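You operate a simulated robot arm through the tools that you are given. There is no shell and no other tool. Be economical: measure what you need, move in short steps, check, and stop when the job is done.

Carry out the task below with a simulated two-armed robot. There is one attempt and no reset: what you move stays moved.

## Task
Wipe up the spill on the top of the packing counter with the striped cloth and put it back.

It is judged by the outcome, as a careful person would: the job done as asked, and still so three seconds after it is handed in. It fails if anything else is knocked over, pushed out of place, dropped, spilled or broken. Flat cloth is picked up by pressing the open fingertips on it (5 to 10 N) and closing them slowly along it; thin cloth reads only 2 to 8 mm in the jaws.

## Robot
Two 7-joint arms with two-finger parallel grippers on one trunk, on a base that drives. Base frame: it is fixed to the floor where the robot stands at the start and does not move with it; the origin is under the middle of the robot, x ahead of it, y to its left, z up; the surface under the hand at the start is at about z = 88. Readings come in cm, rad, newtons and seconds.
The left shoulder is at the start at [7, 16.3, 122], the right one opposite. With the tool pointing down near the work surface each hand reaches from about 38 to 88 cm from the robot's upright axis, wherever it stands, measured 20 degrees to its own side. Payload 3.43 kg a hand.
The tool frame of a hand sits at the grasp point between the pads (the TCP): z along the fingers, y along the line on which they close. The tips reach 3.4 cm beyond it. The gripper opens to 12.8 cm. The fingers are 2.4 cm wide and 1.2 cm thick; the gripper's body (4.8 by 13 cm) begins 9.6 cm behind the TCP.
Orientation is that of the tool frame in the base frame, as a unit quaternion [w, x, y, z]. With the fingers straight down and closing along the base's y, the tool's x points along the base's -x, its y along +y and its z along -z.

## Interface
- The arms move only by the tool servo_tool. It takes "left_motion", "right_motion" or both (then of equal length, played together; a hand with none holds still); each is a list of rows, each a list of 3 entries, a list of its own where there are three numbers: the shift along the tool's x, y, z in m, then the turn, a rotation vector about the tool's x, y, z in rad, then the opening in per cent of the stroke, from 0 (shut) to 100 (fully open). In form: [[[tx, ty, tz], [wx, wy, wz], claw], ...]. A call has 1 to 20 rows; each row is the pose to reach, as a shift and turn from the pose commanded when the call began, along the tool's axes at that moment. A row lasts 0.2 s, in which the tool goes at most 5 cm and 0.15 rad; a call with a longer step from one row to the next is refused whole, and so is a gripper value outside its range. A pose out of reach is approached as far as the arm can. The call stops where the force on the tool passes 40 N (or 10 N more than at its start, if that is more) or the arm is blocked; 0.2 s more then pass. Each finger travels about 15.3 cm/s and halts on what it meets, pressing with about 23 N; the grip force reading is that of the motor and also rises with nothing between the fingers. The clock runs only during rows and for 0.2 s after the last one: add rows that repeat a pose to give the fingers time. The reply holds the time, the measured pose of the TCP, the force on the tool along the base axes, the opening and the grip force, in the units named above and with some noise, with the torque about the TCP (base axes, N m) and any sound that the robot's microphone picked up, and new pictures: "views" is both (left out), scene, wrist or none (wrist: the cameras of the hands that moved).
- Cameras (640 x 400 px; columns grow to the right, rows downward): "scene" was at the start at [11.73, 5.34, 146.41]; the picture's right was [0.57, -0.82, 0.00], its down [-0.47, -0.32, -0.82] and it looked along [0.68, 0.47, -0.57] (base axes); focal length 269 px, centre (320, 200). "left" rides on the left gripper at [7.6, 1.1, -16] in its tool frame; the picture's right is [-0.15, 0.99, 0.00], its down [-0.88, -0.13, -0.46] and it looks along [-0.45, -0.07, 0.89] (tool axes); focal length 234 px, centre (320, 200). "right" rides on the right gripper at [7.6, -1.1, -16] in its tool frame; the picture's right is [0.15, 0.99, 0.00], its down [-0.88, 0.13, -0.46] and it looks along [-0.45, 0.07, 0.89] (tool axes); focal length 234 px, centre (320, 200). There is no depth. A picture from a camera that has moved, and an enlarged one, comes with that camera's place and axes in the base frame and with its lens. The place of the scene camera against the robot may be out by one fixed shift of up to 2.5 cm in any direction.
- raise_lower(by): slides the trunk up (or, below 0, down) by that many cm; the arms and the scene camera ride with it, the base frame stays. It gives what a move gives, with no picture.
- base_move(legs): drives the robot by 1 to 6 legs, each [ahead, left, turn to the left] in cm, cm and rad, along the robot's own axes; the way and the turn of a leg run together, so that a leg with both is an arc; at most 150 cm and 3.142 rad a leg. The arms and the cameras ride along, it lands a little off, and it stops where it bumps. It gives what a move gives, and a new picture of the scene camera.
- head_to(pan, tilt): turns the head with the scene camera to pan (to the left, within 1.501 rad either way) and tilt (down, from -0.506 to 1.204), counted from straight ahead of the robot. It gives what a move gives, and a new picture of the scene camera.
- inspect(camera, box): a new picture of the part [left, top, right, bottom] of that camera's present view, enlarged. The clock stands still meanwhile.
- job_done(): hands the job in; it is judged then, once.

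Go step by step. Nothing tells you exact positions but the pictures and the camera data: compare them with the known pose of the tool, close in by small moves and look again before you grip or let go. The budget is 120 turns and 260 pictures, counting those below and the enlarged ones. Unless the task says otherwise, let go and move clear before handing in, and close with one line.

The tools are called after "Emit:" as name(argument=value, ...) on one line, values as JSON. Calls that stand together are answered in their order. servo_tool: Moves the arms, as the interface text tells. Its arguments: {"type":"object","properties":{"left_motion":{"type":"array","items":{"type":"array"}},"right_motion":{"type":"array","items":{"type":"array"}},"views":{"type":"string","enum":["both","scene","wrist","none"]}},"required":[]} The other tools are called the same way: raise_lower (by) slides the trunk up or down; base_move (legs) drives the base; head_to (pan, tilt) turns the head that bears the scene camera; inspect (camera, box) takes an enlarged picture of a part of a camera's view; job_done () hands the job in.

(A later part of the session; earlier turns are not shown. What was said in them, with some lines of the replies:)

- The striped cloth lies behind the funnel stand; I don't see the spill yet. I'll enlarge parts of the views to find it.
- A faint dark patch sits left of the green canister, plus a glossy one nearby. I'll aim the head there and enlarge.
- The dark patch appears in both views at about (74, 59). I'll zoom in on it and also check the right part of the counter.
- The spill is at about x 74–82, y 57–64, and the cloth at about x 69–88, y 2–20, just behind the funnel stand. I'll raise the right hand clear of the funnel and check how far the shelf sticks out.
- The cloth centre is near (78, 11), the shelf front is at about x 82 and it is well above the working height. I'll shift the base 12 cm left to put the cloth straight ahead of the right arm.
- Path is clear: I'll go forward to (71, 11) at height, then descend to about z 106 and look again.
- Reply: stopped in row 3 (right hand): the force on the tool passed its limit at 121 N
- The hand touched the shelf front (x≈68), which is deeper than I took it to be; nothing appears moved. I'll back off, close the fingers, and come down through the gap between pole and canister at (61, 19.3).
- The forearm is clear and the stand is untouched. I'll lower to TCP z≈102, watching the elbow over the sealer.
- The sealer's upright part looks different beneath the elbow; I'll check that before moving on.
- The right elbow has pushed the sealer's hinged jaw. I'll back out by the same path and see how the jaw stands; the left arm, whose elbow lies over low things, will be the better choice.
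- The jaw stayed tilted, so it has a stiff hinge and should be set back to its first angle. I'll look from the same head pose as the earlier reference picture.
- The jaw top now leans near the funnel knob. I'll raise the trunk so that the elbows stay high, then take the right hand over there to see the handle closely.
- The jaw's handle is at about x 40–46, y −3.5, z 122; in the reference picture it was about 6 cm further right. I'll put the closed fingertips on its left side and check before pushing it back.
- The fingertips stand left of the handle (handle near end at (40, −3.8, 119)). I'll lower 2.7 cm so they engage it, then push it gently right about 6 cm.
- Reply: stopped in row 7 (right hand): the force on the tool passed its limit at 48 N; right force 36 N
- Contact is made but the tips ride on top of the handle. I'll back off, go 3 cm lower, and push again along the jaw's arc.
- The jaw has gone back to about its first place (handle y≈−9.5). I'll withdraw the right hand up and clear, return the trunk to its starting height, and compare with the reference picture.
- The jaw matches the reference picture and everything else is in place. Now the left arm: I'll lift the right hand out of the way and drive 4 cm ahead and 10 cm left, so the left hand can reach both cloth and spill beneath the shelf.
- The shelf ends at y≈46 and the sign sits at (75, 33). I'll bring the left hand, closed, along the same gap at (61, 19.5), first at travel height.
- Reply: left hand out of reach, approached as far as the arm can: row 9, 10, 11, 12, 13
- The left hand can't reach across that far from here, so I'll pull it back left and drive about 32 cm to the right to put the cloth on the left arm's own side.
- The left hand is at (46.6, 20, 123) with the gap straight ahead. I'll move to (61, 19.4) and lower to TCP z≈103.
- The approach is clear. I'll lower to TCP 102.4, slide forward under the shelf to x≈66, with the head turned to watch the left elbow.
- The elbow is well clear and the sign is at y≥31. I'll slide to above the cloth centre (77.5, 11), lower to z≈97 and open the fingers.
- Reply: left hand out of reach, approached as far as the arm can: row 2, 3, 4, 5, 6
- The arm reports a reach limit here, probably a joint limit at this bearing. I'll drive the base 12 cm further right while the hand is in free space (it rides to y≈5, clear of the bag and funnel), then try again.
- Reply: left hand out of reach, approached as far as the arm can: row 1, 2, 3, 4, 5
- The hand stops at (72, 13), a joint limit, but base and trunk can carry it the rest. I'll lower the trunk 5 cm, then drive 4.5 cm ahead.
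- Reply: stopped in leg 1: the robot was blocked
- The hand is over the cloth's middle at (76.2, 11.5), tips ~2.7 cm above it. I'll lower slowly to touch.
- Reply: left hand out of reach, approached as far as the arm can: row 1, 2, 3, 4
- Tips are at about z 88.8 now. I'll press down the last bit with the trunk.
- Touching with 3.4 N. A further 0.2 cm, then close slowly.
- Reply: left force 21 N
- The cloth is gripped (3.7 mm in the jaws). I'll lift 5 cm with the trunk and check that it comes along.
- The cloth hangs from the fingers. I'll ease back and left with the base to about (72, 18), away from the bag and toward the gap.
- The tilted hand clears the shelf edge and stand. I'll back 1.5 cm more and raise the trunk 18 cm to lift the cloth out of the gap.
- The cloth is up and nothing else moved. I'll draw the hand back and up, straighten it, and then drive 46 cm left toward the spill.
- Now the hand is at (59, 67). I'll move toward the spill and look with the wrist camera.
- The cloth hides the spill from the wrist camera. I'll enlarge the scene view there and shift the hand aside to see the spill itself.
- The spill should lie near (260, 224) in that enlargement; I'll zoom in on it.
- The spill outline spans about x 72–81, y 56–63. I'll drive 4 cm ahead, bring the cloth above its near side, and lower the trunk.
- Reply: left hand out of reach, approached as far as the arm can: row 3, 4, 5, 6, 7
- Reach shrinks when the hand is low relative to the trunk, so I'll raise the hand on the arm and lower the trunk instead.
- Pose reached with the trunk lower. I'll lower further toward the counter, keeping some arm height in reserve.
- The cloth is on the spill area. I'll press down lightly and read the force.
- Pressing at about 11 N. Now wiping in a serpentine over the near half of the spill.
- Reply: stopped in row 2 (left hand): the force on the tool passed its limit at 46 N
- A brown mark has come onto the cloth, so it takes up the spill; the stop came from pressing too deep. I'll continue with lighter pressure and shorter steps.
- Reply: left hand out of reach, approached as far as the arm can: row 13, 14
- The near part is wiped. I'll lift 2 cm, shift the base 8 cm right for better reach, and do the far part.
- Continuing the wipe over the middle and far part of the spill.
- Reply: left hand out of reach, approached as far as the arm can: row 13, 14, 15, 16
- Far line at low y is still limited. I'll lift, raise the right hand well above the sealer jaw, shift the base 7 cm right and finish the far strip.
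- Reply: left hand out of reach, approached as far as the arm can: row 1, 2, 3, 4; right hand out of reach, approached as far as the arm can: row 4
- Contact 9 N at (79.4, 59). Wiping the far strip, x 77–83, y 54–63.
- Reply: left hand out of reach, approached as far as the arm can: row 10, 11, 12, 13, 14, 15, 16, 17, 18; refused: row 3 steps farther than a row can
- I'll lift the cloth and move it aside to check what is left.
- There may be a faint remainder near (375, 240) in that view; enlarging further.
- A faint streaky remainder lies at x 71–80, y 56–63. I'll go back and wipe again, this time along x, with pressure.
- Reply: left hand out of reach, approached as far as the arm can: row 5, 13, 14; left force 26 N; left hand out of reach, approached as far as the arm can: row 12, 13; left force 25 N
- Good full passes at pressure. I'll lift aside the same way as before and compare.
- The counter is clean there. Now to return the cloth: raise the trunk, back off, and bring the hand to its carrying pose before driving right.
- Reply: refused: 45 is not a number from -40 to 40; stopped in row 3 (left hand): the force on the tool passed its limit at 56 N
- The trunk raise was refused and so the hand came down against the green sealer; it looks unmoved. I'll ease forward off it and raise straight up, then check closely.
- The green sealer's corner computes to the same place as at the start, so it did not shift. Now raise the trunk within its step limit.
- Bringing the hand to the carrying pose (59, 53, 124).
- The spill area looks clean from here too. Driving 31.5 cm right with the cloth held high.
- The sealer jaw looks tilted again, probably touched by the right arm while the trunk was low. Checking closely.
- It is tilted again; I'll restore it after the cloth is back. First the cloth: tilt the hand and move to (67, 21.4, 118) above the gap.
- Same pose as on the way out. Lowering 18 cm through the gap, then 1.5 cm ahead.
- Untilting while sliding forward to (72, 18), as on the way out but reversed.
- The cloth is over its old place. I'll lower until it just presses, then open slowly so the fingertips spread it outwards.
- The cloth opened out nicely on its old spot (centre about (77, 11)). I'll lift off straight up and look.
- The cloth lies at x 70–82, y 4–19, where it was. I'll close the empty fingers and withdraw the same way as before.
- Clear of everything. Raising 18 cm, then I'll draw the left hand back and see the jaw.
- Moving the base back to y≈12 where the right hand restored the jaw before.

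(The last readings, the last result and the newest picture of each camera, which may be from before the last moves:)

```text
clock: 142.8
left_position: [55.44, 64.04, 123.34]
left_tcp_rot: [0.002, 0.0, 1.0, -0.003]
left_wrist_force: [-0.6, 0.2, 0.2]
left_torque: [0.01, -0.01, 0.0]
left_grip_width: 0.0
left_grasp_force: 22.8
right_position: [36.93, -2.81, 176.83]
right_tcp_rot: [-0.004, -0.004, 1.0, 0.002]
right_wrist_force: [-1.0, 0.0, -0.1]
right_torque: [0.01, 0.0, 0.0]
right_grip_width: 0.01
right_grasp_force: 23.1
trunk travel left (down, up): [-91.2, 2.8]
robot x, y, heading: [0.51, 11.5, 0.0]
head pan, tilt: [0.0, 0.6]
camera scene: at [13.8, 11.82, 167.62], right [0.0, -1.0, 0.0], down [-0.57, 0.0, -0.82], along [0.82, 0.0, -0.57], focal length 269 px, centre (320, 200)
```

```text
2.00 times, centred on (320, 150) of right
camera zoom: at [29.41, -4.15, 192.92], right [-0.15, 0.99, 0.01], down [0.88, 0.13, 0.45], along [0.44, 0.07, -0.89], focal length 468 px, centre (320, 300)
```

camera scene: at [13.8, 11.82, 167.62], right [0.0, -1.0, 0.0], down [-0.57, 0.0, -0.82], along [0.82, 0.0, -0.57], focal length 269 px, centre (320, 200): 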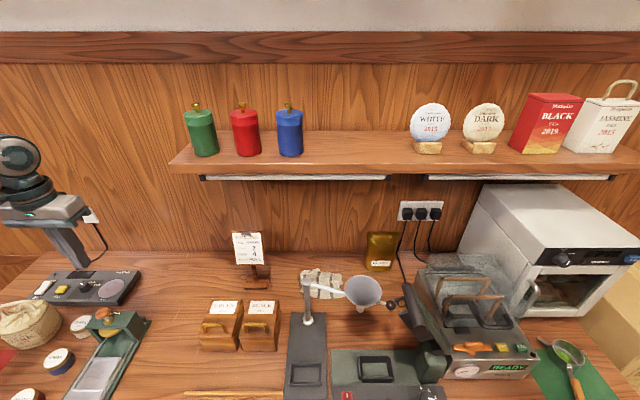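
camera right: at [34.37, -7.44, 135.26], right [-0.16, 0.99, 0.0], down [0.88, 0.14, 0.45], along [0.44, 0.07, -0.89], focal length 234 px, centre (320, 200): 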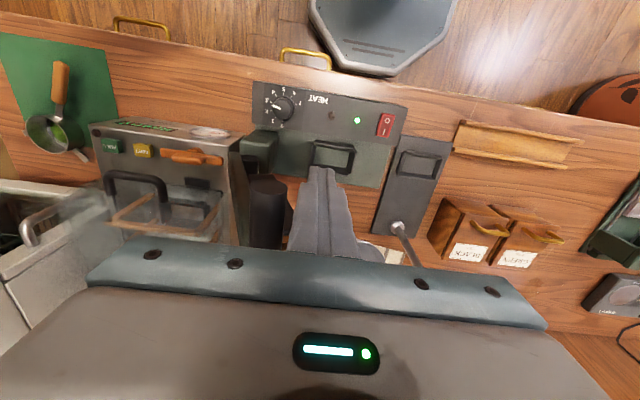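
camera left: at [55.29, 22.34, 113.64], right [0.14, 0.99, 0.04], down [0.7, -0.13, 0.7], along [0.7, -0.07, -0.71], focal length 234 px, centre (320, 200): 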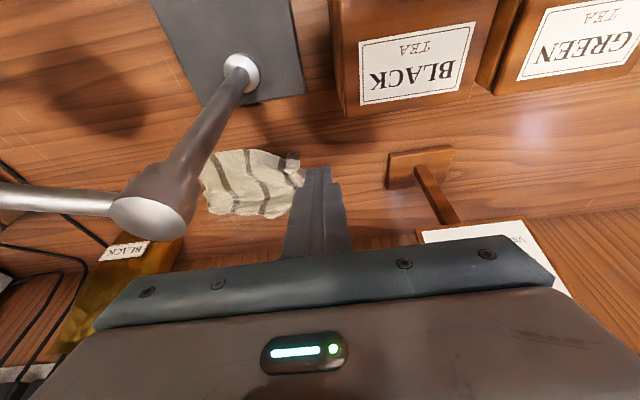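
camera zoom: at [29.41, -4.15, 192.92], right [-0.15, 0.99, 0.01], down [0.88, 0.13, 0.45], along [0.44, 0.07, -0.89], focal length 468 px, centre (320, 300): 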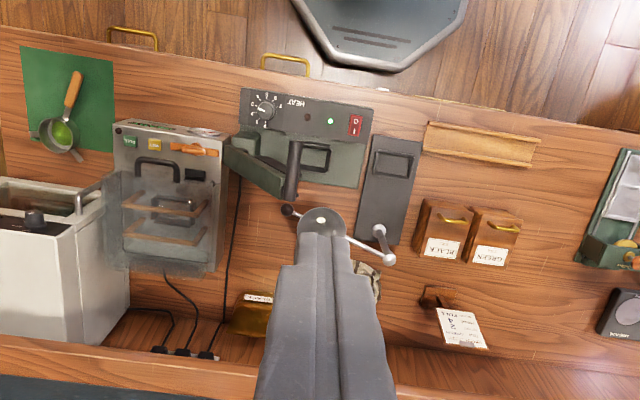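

The handle is at about y −6 now (was −10 originally). I'll lower the right hand, closed, to its left side at (41.8, 2, 124).

Emit:
servo_tool(right_motion=[[[-0.02, 0.03, 0.03], [0, 0, 0], 0], [[-0.04, 0.05, 0.06], [0, 0, 0], 0], [[-0.049, 0.05, 0.1], [0, 0, 0], 0], [[-0.049, 0.05, 0.145], [0, 0, 0], 0], [[-0.049, 0.05, 0.19], [0, 0, 0], 0], [[-0.049, 0.05, 0.235], [0, 0, 0], 0], [[-0.049, 0.05, 0.28], [0, 0, 0], 0], [[-0.049, 0.05, 0.325], [0, 0, 0], 0], [[-0.049, 0.05, 0.37], [0, 0, 0], 0], [[-0.049, 0.05, 0.415], [0, 0, 0], 0], [[-0.049, 0.05, 0.46], [0, 0, 0], 0], [[-0.049, 0.05, 0.5], [0, 0, 0], 0], [[-0.049, 0.05, 0.53], [0, 0, 0], 0], [[-0.049, 0.05, 0.53], [0, 0, 0], 0]], views="wrist")

```text
clock: 145.8
left_position: [55.57, 64.2, 123.36]
left_tcp_rot: [0.001, 0.0, 1.0, -0.001]
left_wrist_force: [1.2, -0.3, -0.3]
left_torque: [-0.02, -0.01, -0.01]
left_grip_width: 0.01
left_grasp_force: 22.6
right_position: [41.43, 2.65, 123.83]
right_tcp_rot: [-0.004, -0.003, 1.0, 0.002]
right_wrist_force: [-0.1, -0.5, 0.0]
right_torque: [0.0, 0.04, 0.0]
right_grip_width: 0.02
right_grasp_force: 22.5
trunk travel left (down, up): [-91.2, 2.8]
robot x, y, heading: [0.15, 11.43, -0.003]
head pan, tilt: [0.0, 0.6]
camera right: at [33.88, 1.42, 139.85], right [-0.15, 0.99, 0.01], down [0.88, 0.13, 0.45], along [0.44, 0.07, -0.89], focal length 234 px, centre (320, 200)
```

right: 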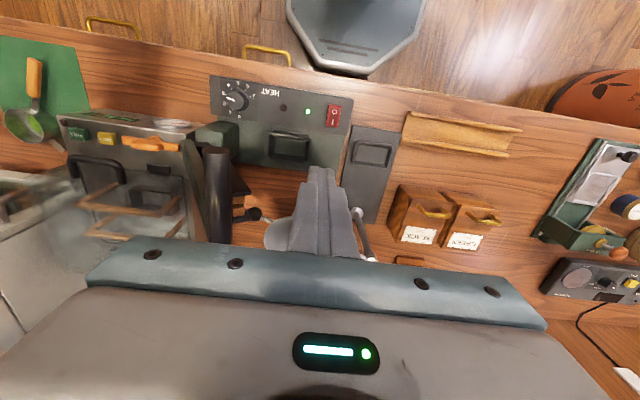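

Handle at (40, −6, 121), fingers to its left. Lower 5 cm and push gently right, as before.

Emit:
servo_tool(right_motion=[[[0, 0, 0.025], [0, 0, 0], 0], [[0, 0, 0.05], [0, 0, 0], 0], [[0, -0.02, 0.05], [0, 0, 0], 0], [[0, -0.04, 0.05], [0, 0, 0], 0], [[0, -0.055, 0.05], [0, 0, 0], 0], [[0, -0.065, 0.05], [0, 0, 0], 0], [[0, -0.075, 0.048], [0, 0, 0], 0], [[0, -0.083, 0.047], [0, 0, 0], 0], [[0, -0.088, 0.046], [0, 0, 0], 0], [[0, -0.088, 0.046], [0, 0, 0], 0]], views="both")

```text
clock: 148.0
left_position: [55.53, 64.26, 123.37]
left_tcp_rot: [0.002, 0.0, 1.0, -0.001]
left_wrist_force: [0.0, 0.7, -0.3]
left_torque: [-0.02, -0.01, -0.01]
left_grip_width: 0.0
left_grasp_force: 23.2
right_position: [41.4, -6.35, 119.5]
right_tcp_rot: [-0.004, -0.003, 1.0, 0.002]
right_wrist_force: [-0.6, 0.4, 0.6]
right_torque: [-0.01, 0.01, 0.03]
right_grip_width: 0.0
right_grasp_force: 23.1
trunk travel left (down, up): [-91.2, 2.8]
robot x, y, heading: [0.38, 11.61, 0.001]
head pan, tilt: [0.0, 0.6]
camera scene: at [13.81, 11.89, 167.62], right [0.0, -1.0, 0.0], down [-0.57, 0.0, -0.82], along [0.82, 0.0, -0.57], focal length 269 px, centre (320, 200)
camera right: at [33.99, -7.59, 135.31], right [-0.15, 0.99, 0.01], down [0.88, 0.14, 0.45], along [0.44, 0.07, -0.89], focal length 234 px, centre (320, 200)
```

scene: 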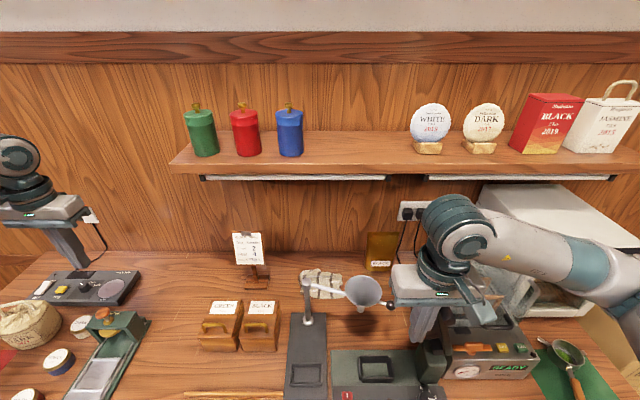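
right: 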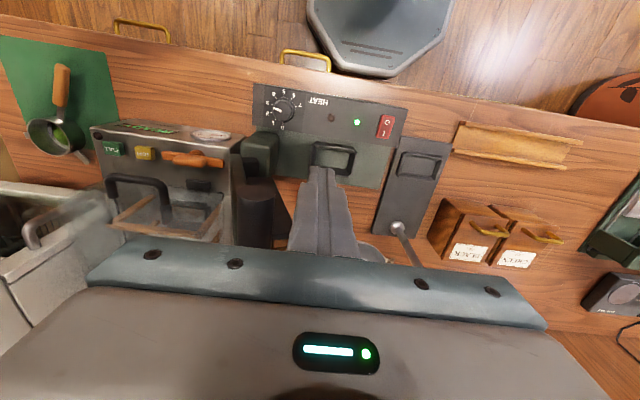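

The jaw moved back (handle y≈−10). Withdrawing left and up, then lowering the trunk to compare with the reference picture.

Emit:
servo_tool(right_motion=[[[0, 0.03, 0], [0, 0, 0], 0], [[0, 0.04, -0.03], [0, 0, 0], 0], [[0, 0.04, -0.07], [0, 0, 0], 0], [[0, 0.04, -0.11], [0, 0, 0], 0], [[0, 0.04, -0.16], [0, 0, 0], 0], [[0, 0.04, -0.21], [0, 0, 0], 0], [[0, 0.04, -0.26], [0, 0, 0], 0], [[0.02, 0.04, -0.3], [0, 0, 0], 0], [[0.05, 0.04, -0.34], [0, 0, 0], 0]], views="none")

Emit:
raise_lower(by=-21.2)

Emit:
head_to(pan=0.0, tilt=0.6)

```text
clock: 150.0
left_position: [55.34, 64.14, 123.5]
left_tcp_rot: [0.003, 0.0, 1.0, -0.002]
left_wrist_force: [0.0, -0.2, 0.1]
left_torque: [-0.01, -0.02, 0.03]
left_grip_width: 0.0
left_grasp_force: 22.7
right_position: [36.22, -2.48, 153.52]
right_tcp_rot: [-0.002, -0.005, 1.0, 0.002]
right_wrist_force: [-1.2, 0.0, -0.7]
right_torque: [-0.06, 0.03, 0.03]
right_grip_width: 0.0
right_grasp_force: 23.1
trunk travel left (down, up): [-91.2, 2.8]
robot x, y, heading: [0.56, 11.5, -0.003]
head pan, tilt: [0.0, 0.6]
```

```text
clock: 152.3
left_position: [55.38, 64.14, 102.21]
left_tcp_rot: [0.001, -0.001, 1.0, -0.002]
left_wrist_force: [0.2, -0.2, -0.3]
left_torque: [0.03, 0.0, -0.06]
left_grip_width: 0.0
left_grasp_force: 22.9
right_position: [36.53, -2.55, 132.23]
right_tcp_rot: [-0.004, -0.003, 1.0, 0.002]
right_wrist_force: [-0.4, 0.0, 0.2]
right_torque: [0.02, 0.0, 0.02]
right_grip_width: 0.0
right_grasp_force: 22.9
trunk travel left (down, up): [-70.0, 24.0]
robot x, y, heading: [0.54, 11.31, -0.005]
head pan, tilt: [0.0, 0.6]
```

```text
clock: 152.9
left_position: [55.44, 64.0, 102.23]
left_tcp_rot: [0.001, 0.0, 1.0, -0.002]
left_wrist_force: [0.5, 0.5, -0.5]
left_torque: [-0.01, 0.02, -0.02]
left_grip_width: 0.05
left_grasp_force: 23.2
right_position: [36.58, -2.49, 132.33]
right_tcp_rot: [-0.004, -0.003, 1.0, 0.001]
right_wrist_force: [0.5, 0.3, 0.7]
right_torque: [0.0, -0.01, -0.02]
right_grip_width: 0.0
right_grasp_force: 22.9
trunk travel left (down, up): [-70.0, 24.0]
robot x, y, heading: [0.91, 11.83, -0.005]
head pan, tilt: [0.0, 0.6]
camera scene: at [13.8, 11.89, 146.42], right [0.0, -1.0, 0.0], down [-0.57, 0.0, -0.82], along [0.82, 0.0, -0.57], focal length 269 px, centre (320, 200)
```

scene: 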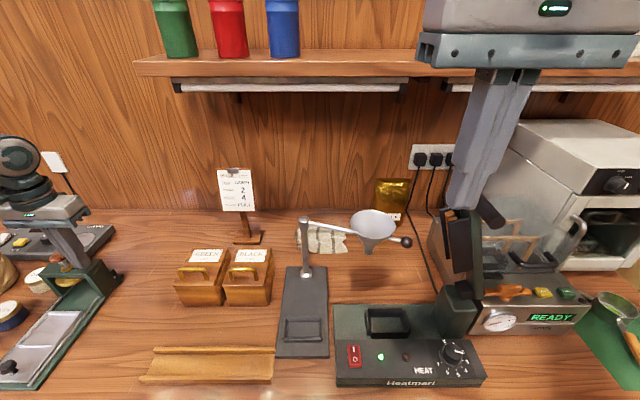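

The jaw stands as in the reference. I'll raise the left hand away from the green sealer and do a final check of all areas.

Emit:
servo_tool(left_motion=[[[0, 0, -0.04], [0, 0, 0], 0], [[0, 0, -0.08], [0, 0, 0], 0], [[0.03, 0, -0.12], [0, 0, 0], 0], [[0.07, 0, -0.16], [0, 0, 0], 0], [[0.11, 0, -0.18], [0, 0, 0], 0], [[0.15, 0, -0.18], [0, 0, 0], 0]], right_motion=[[[0, 0, -0.04], [0, 0, 0], 0], [[0, 0, -0.08], [0, 0, 0], 0], [[0.0, 0.03, -0.12], [0, 0, 0], 0], [[0.0, 0.06, -0.16], [0, 0, 0], 0], [[0.0, 0.09, -0.18], [0, 0, 0], 0], [[0.0, 0.12, -0.18], [0, 0, 0], 0]], views="scene")

Emit:
inspect(camera="scene", box=[280, 170, 540, 330])

Emit:
head_to(pan=0.6, tilt=0.75)

Emit:
inspect(camera="scene", box=[160, 100, 400, 250])

```text
refused: row 4 steps farther than a row can; nothing moved
```

```text
2.46 times, centred on (410, 250) of scene
camera zoom: at [13.8, 11.89, 146.42], right [0.0, -1.0, 0.0], down [-0.57, 0.0, -0.82], along [0.82, 0.0, -0.57], focal length 661 px, centre (98, 77)
```

zoom: 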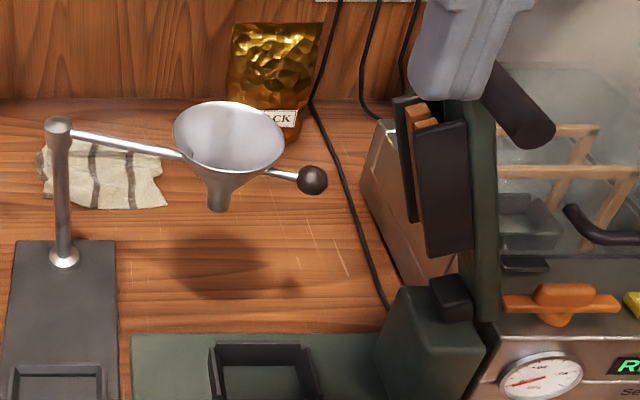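

```text
clock: 153.9
left_position: [55.53, 64.07, 102.25]
left_tcp_rot: [0.001, 0.0, 1.0, -0.001]
left_wrist_force: [0.0, 0.3, 0.4]
left_torque: [0.0, 0.02, 0.01]
left_grip_width: 0.0
left_grasp_force: 23.1
right_position: [36.64, -2.53, 132.27]
right_tcp_rot: [-0.004, -0.004, 1.0, 0.001]
right_wrist_force: [-1.0, -0.6, -0.6]
right_torque: [0.01, -0.01, -0.02]
right_grip_width: 0.01
right_grasp_force: 23.3
trunk travel left (down, up): [-70.0, 24.0]
robot x, y, heading: [0.61, 11.33, 0.002]
head pan, tilt: [0.6, 0.75]
camera scene: at [11.82, 16.57, 145.14], right [0.56, -0.83, 0.0], down [-0.56, -0.38, -0.73], along [0.6, 0.41, -0.68], focal length 269 px, centre (320, 200)
```

scene: 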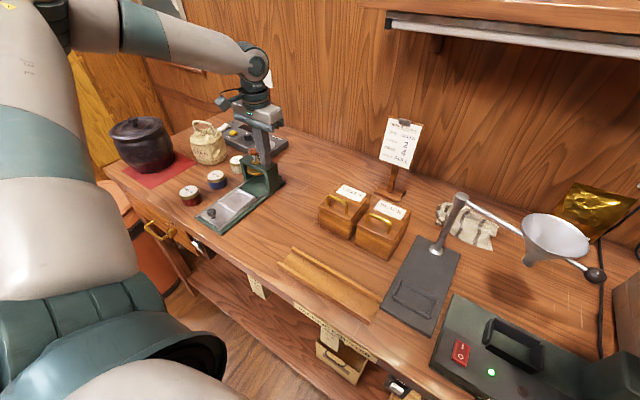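

```text
2.67 times, centred on (280, 175) of scene
camera zoom: at [11.82, 16.57, 145.14], right [0.56, -0.83, 0.0], down [-0.56, -0.38, -0.73], along [0.6, 0.41, -0.68], focal length 716 px, centre (427, 267)
```

zoom: 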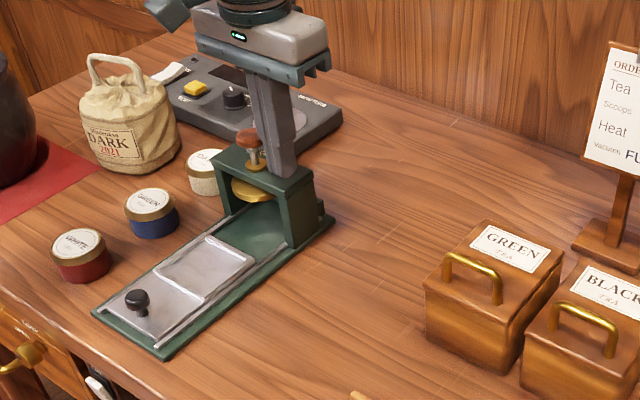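

The left fingers stand close over the green sealer; raising them straight up now, then a last close look.

Emit:
servo_tool(left_motion=[[[0, 0, -0.03], [0, 0, 0], 0], [[0, 0, -0.07], [0, 0, 0], 0], [[0, 0, -0.11], [0, 0, 0], 0], [[0, 0, -0.15], [0, 0, 0], 0], [[0, 0, -0.18], [0, 0, 0], 0]], views="none")

Emit:
inspect(camera="scene", box=[270, 140, 366, 200])

Emit:
inspect(camera="scene", box=[160, 100, 400, 250])

Emit:
inspect(camera="left", box=[200, 60, 440, 270])

```text
clock: 155.1
left_position: [55.38, 64.09, 120.34]
left_tcp_rot: [0.001, 0.0, 1.0, -0.002]
left_wrist_force: [0.7, -1.1, -0.4]
left_torque: [0.02, 0.0, 0.0]
left_grip_width: 0.0
left_grasp_force: 22.8
right_position: [36.53, -2.51, 132.36]
right_tcp_rot: [-0.004, -0.004, 1.0, 0.002]
right_wrist_force: [0.0, -0.4, -0.1]
right_torque: [0.02, -0.02, 0.02]
right_grip_width: 0.02
right_grasp_force: 23.2
trunk travel left (down, up): [-70.0, 24.0]
robot x, y, heading: [0.64, 11.39, -0.004]
head pan, tilt: [0.6, 0.75]
```

```text
6.67 times, centred on (318, 170) of scene
camera zoom: at [11.78, 16.51, 145.13], right [0.56, -0.83, 0.0], down [-0.56, -0.38, -0.73], along [0.6, 0.41, -0.68], focal length 1791 px, centre (333, 400)
```

zoom: 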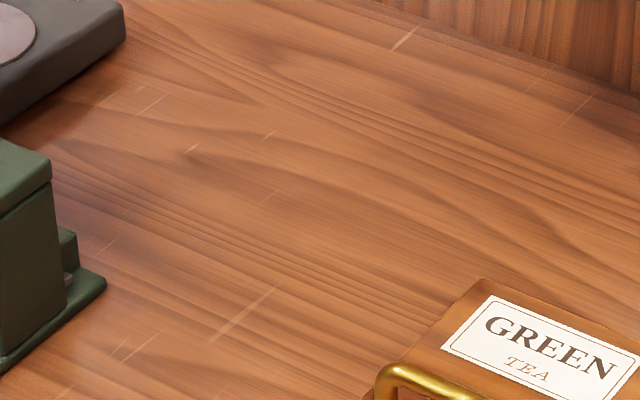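

```text
2.67 times, centred on (280, 175) of scene
camera zoom: at [11.78, 16.51, 145.13], right [0.56, -0.83, 0.0], down [-0.56, -0.38, -0.73], along [0.6, 0.41, -0.68], focal length 716 px, centre (427, 267)
```

zoom: 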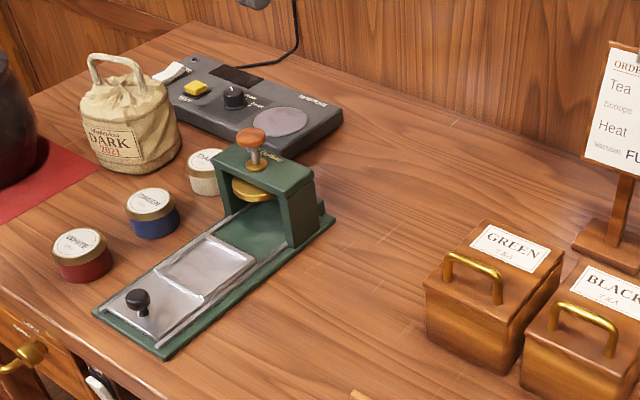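

```text
1.90 times, centred on (320, 165) of left
camera zoom: at [47.71, 65.41, 136.29], right [0.15, 0.99, 0.0], down [0.88, -0.13, 0.46], along [0.45, -0.07, -0.89], focal length 446 px, centre (320, 267)
```

zoom: 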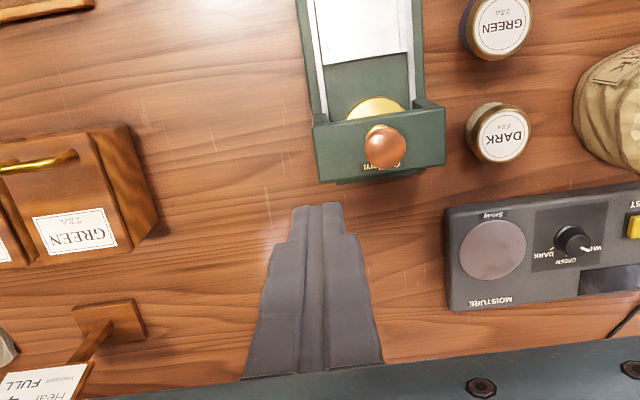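

The spill has gone, the cloth lies back in its place behind the funnel stand, and everything else stands as at the start. Both hands are empty and clear, so I'm handing in.

Emit:
job_done()

```text
The job is handed in.
```

I wiped up the spill and put the striped cloth back in its place behind the funnel stand, though it lies more rumpled than before. My right arm pushed the heat sealer's hinged jaw out of place twice, and I set it back to its starting angle both times. I also bumped the shelf front and the green tin sealer, but the pictures show nothing shifted.
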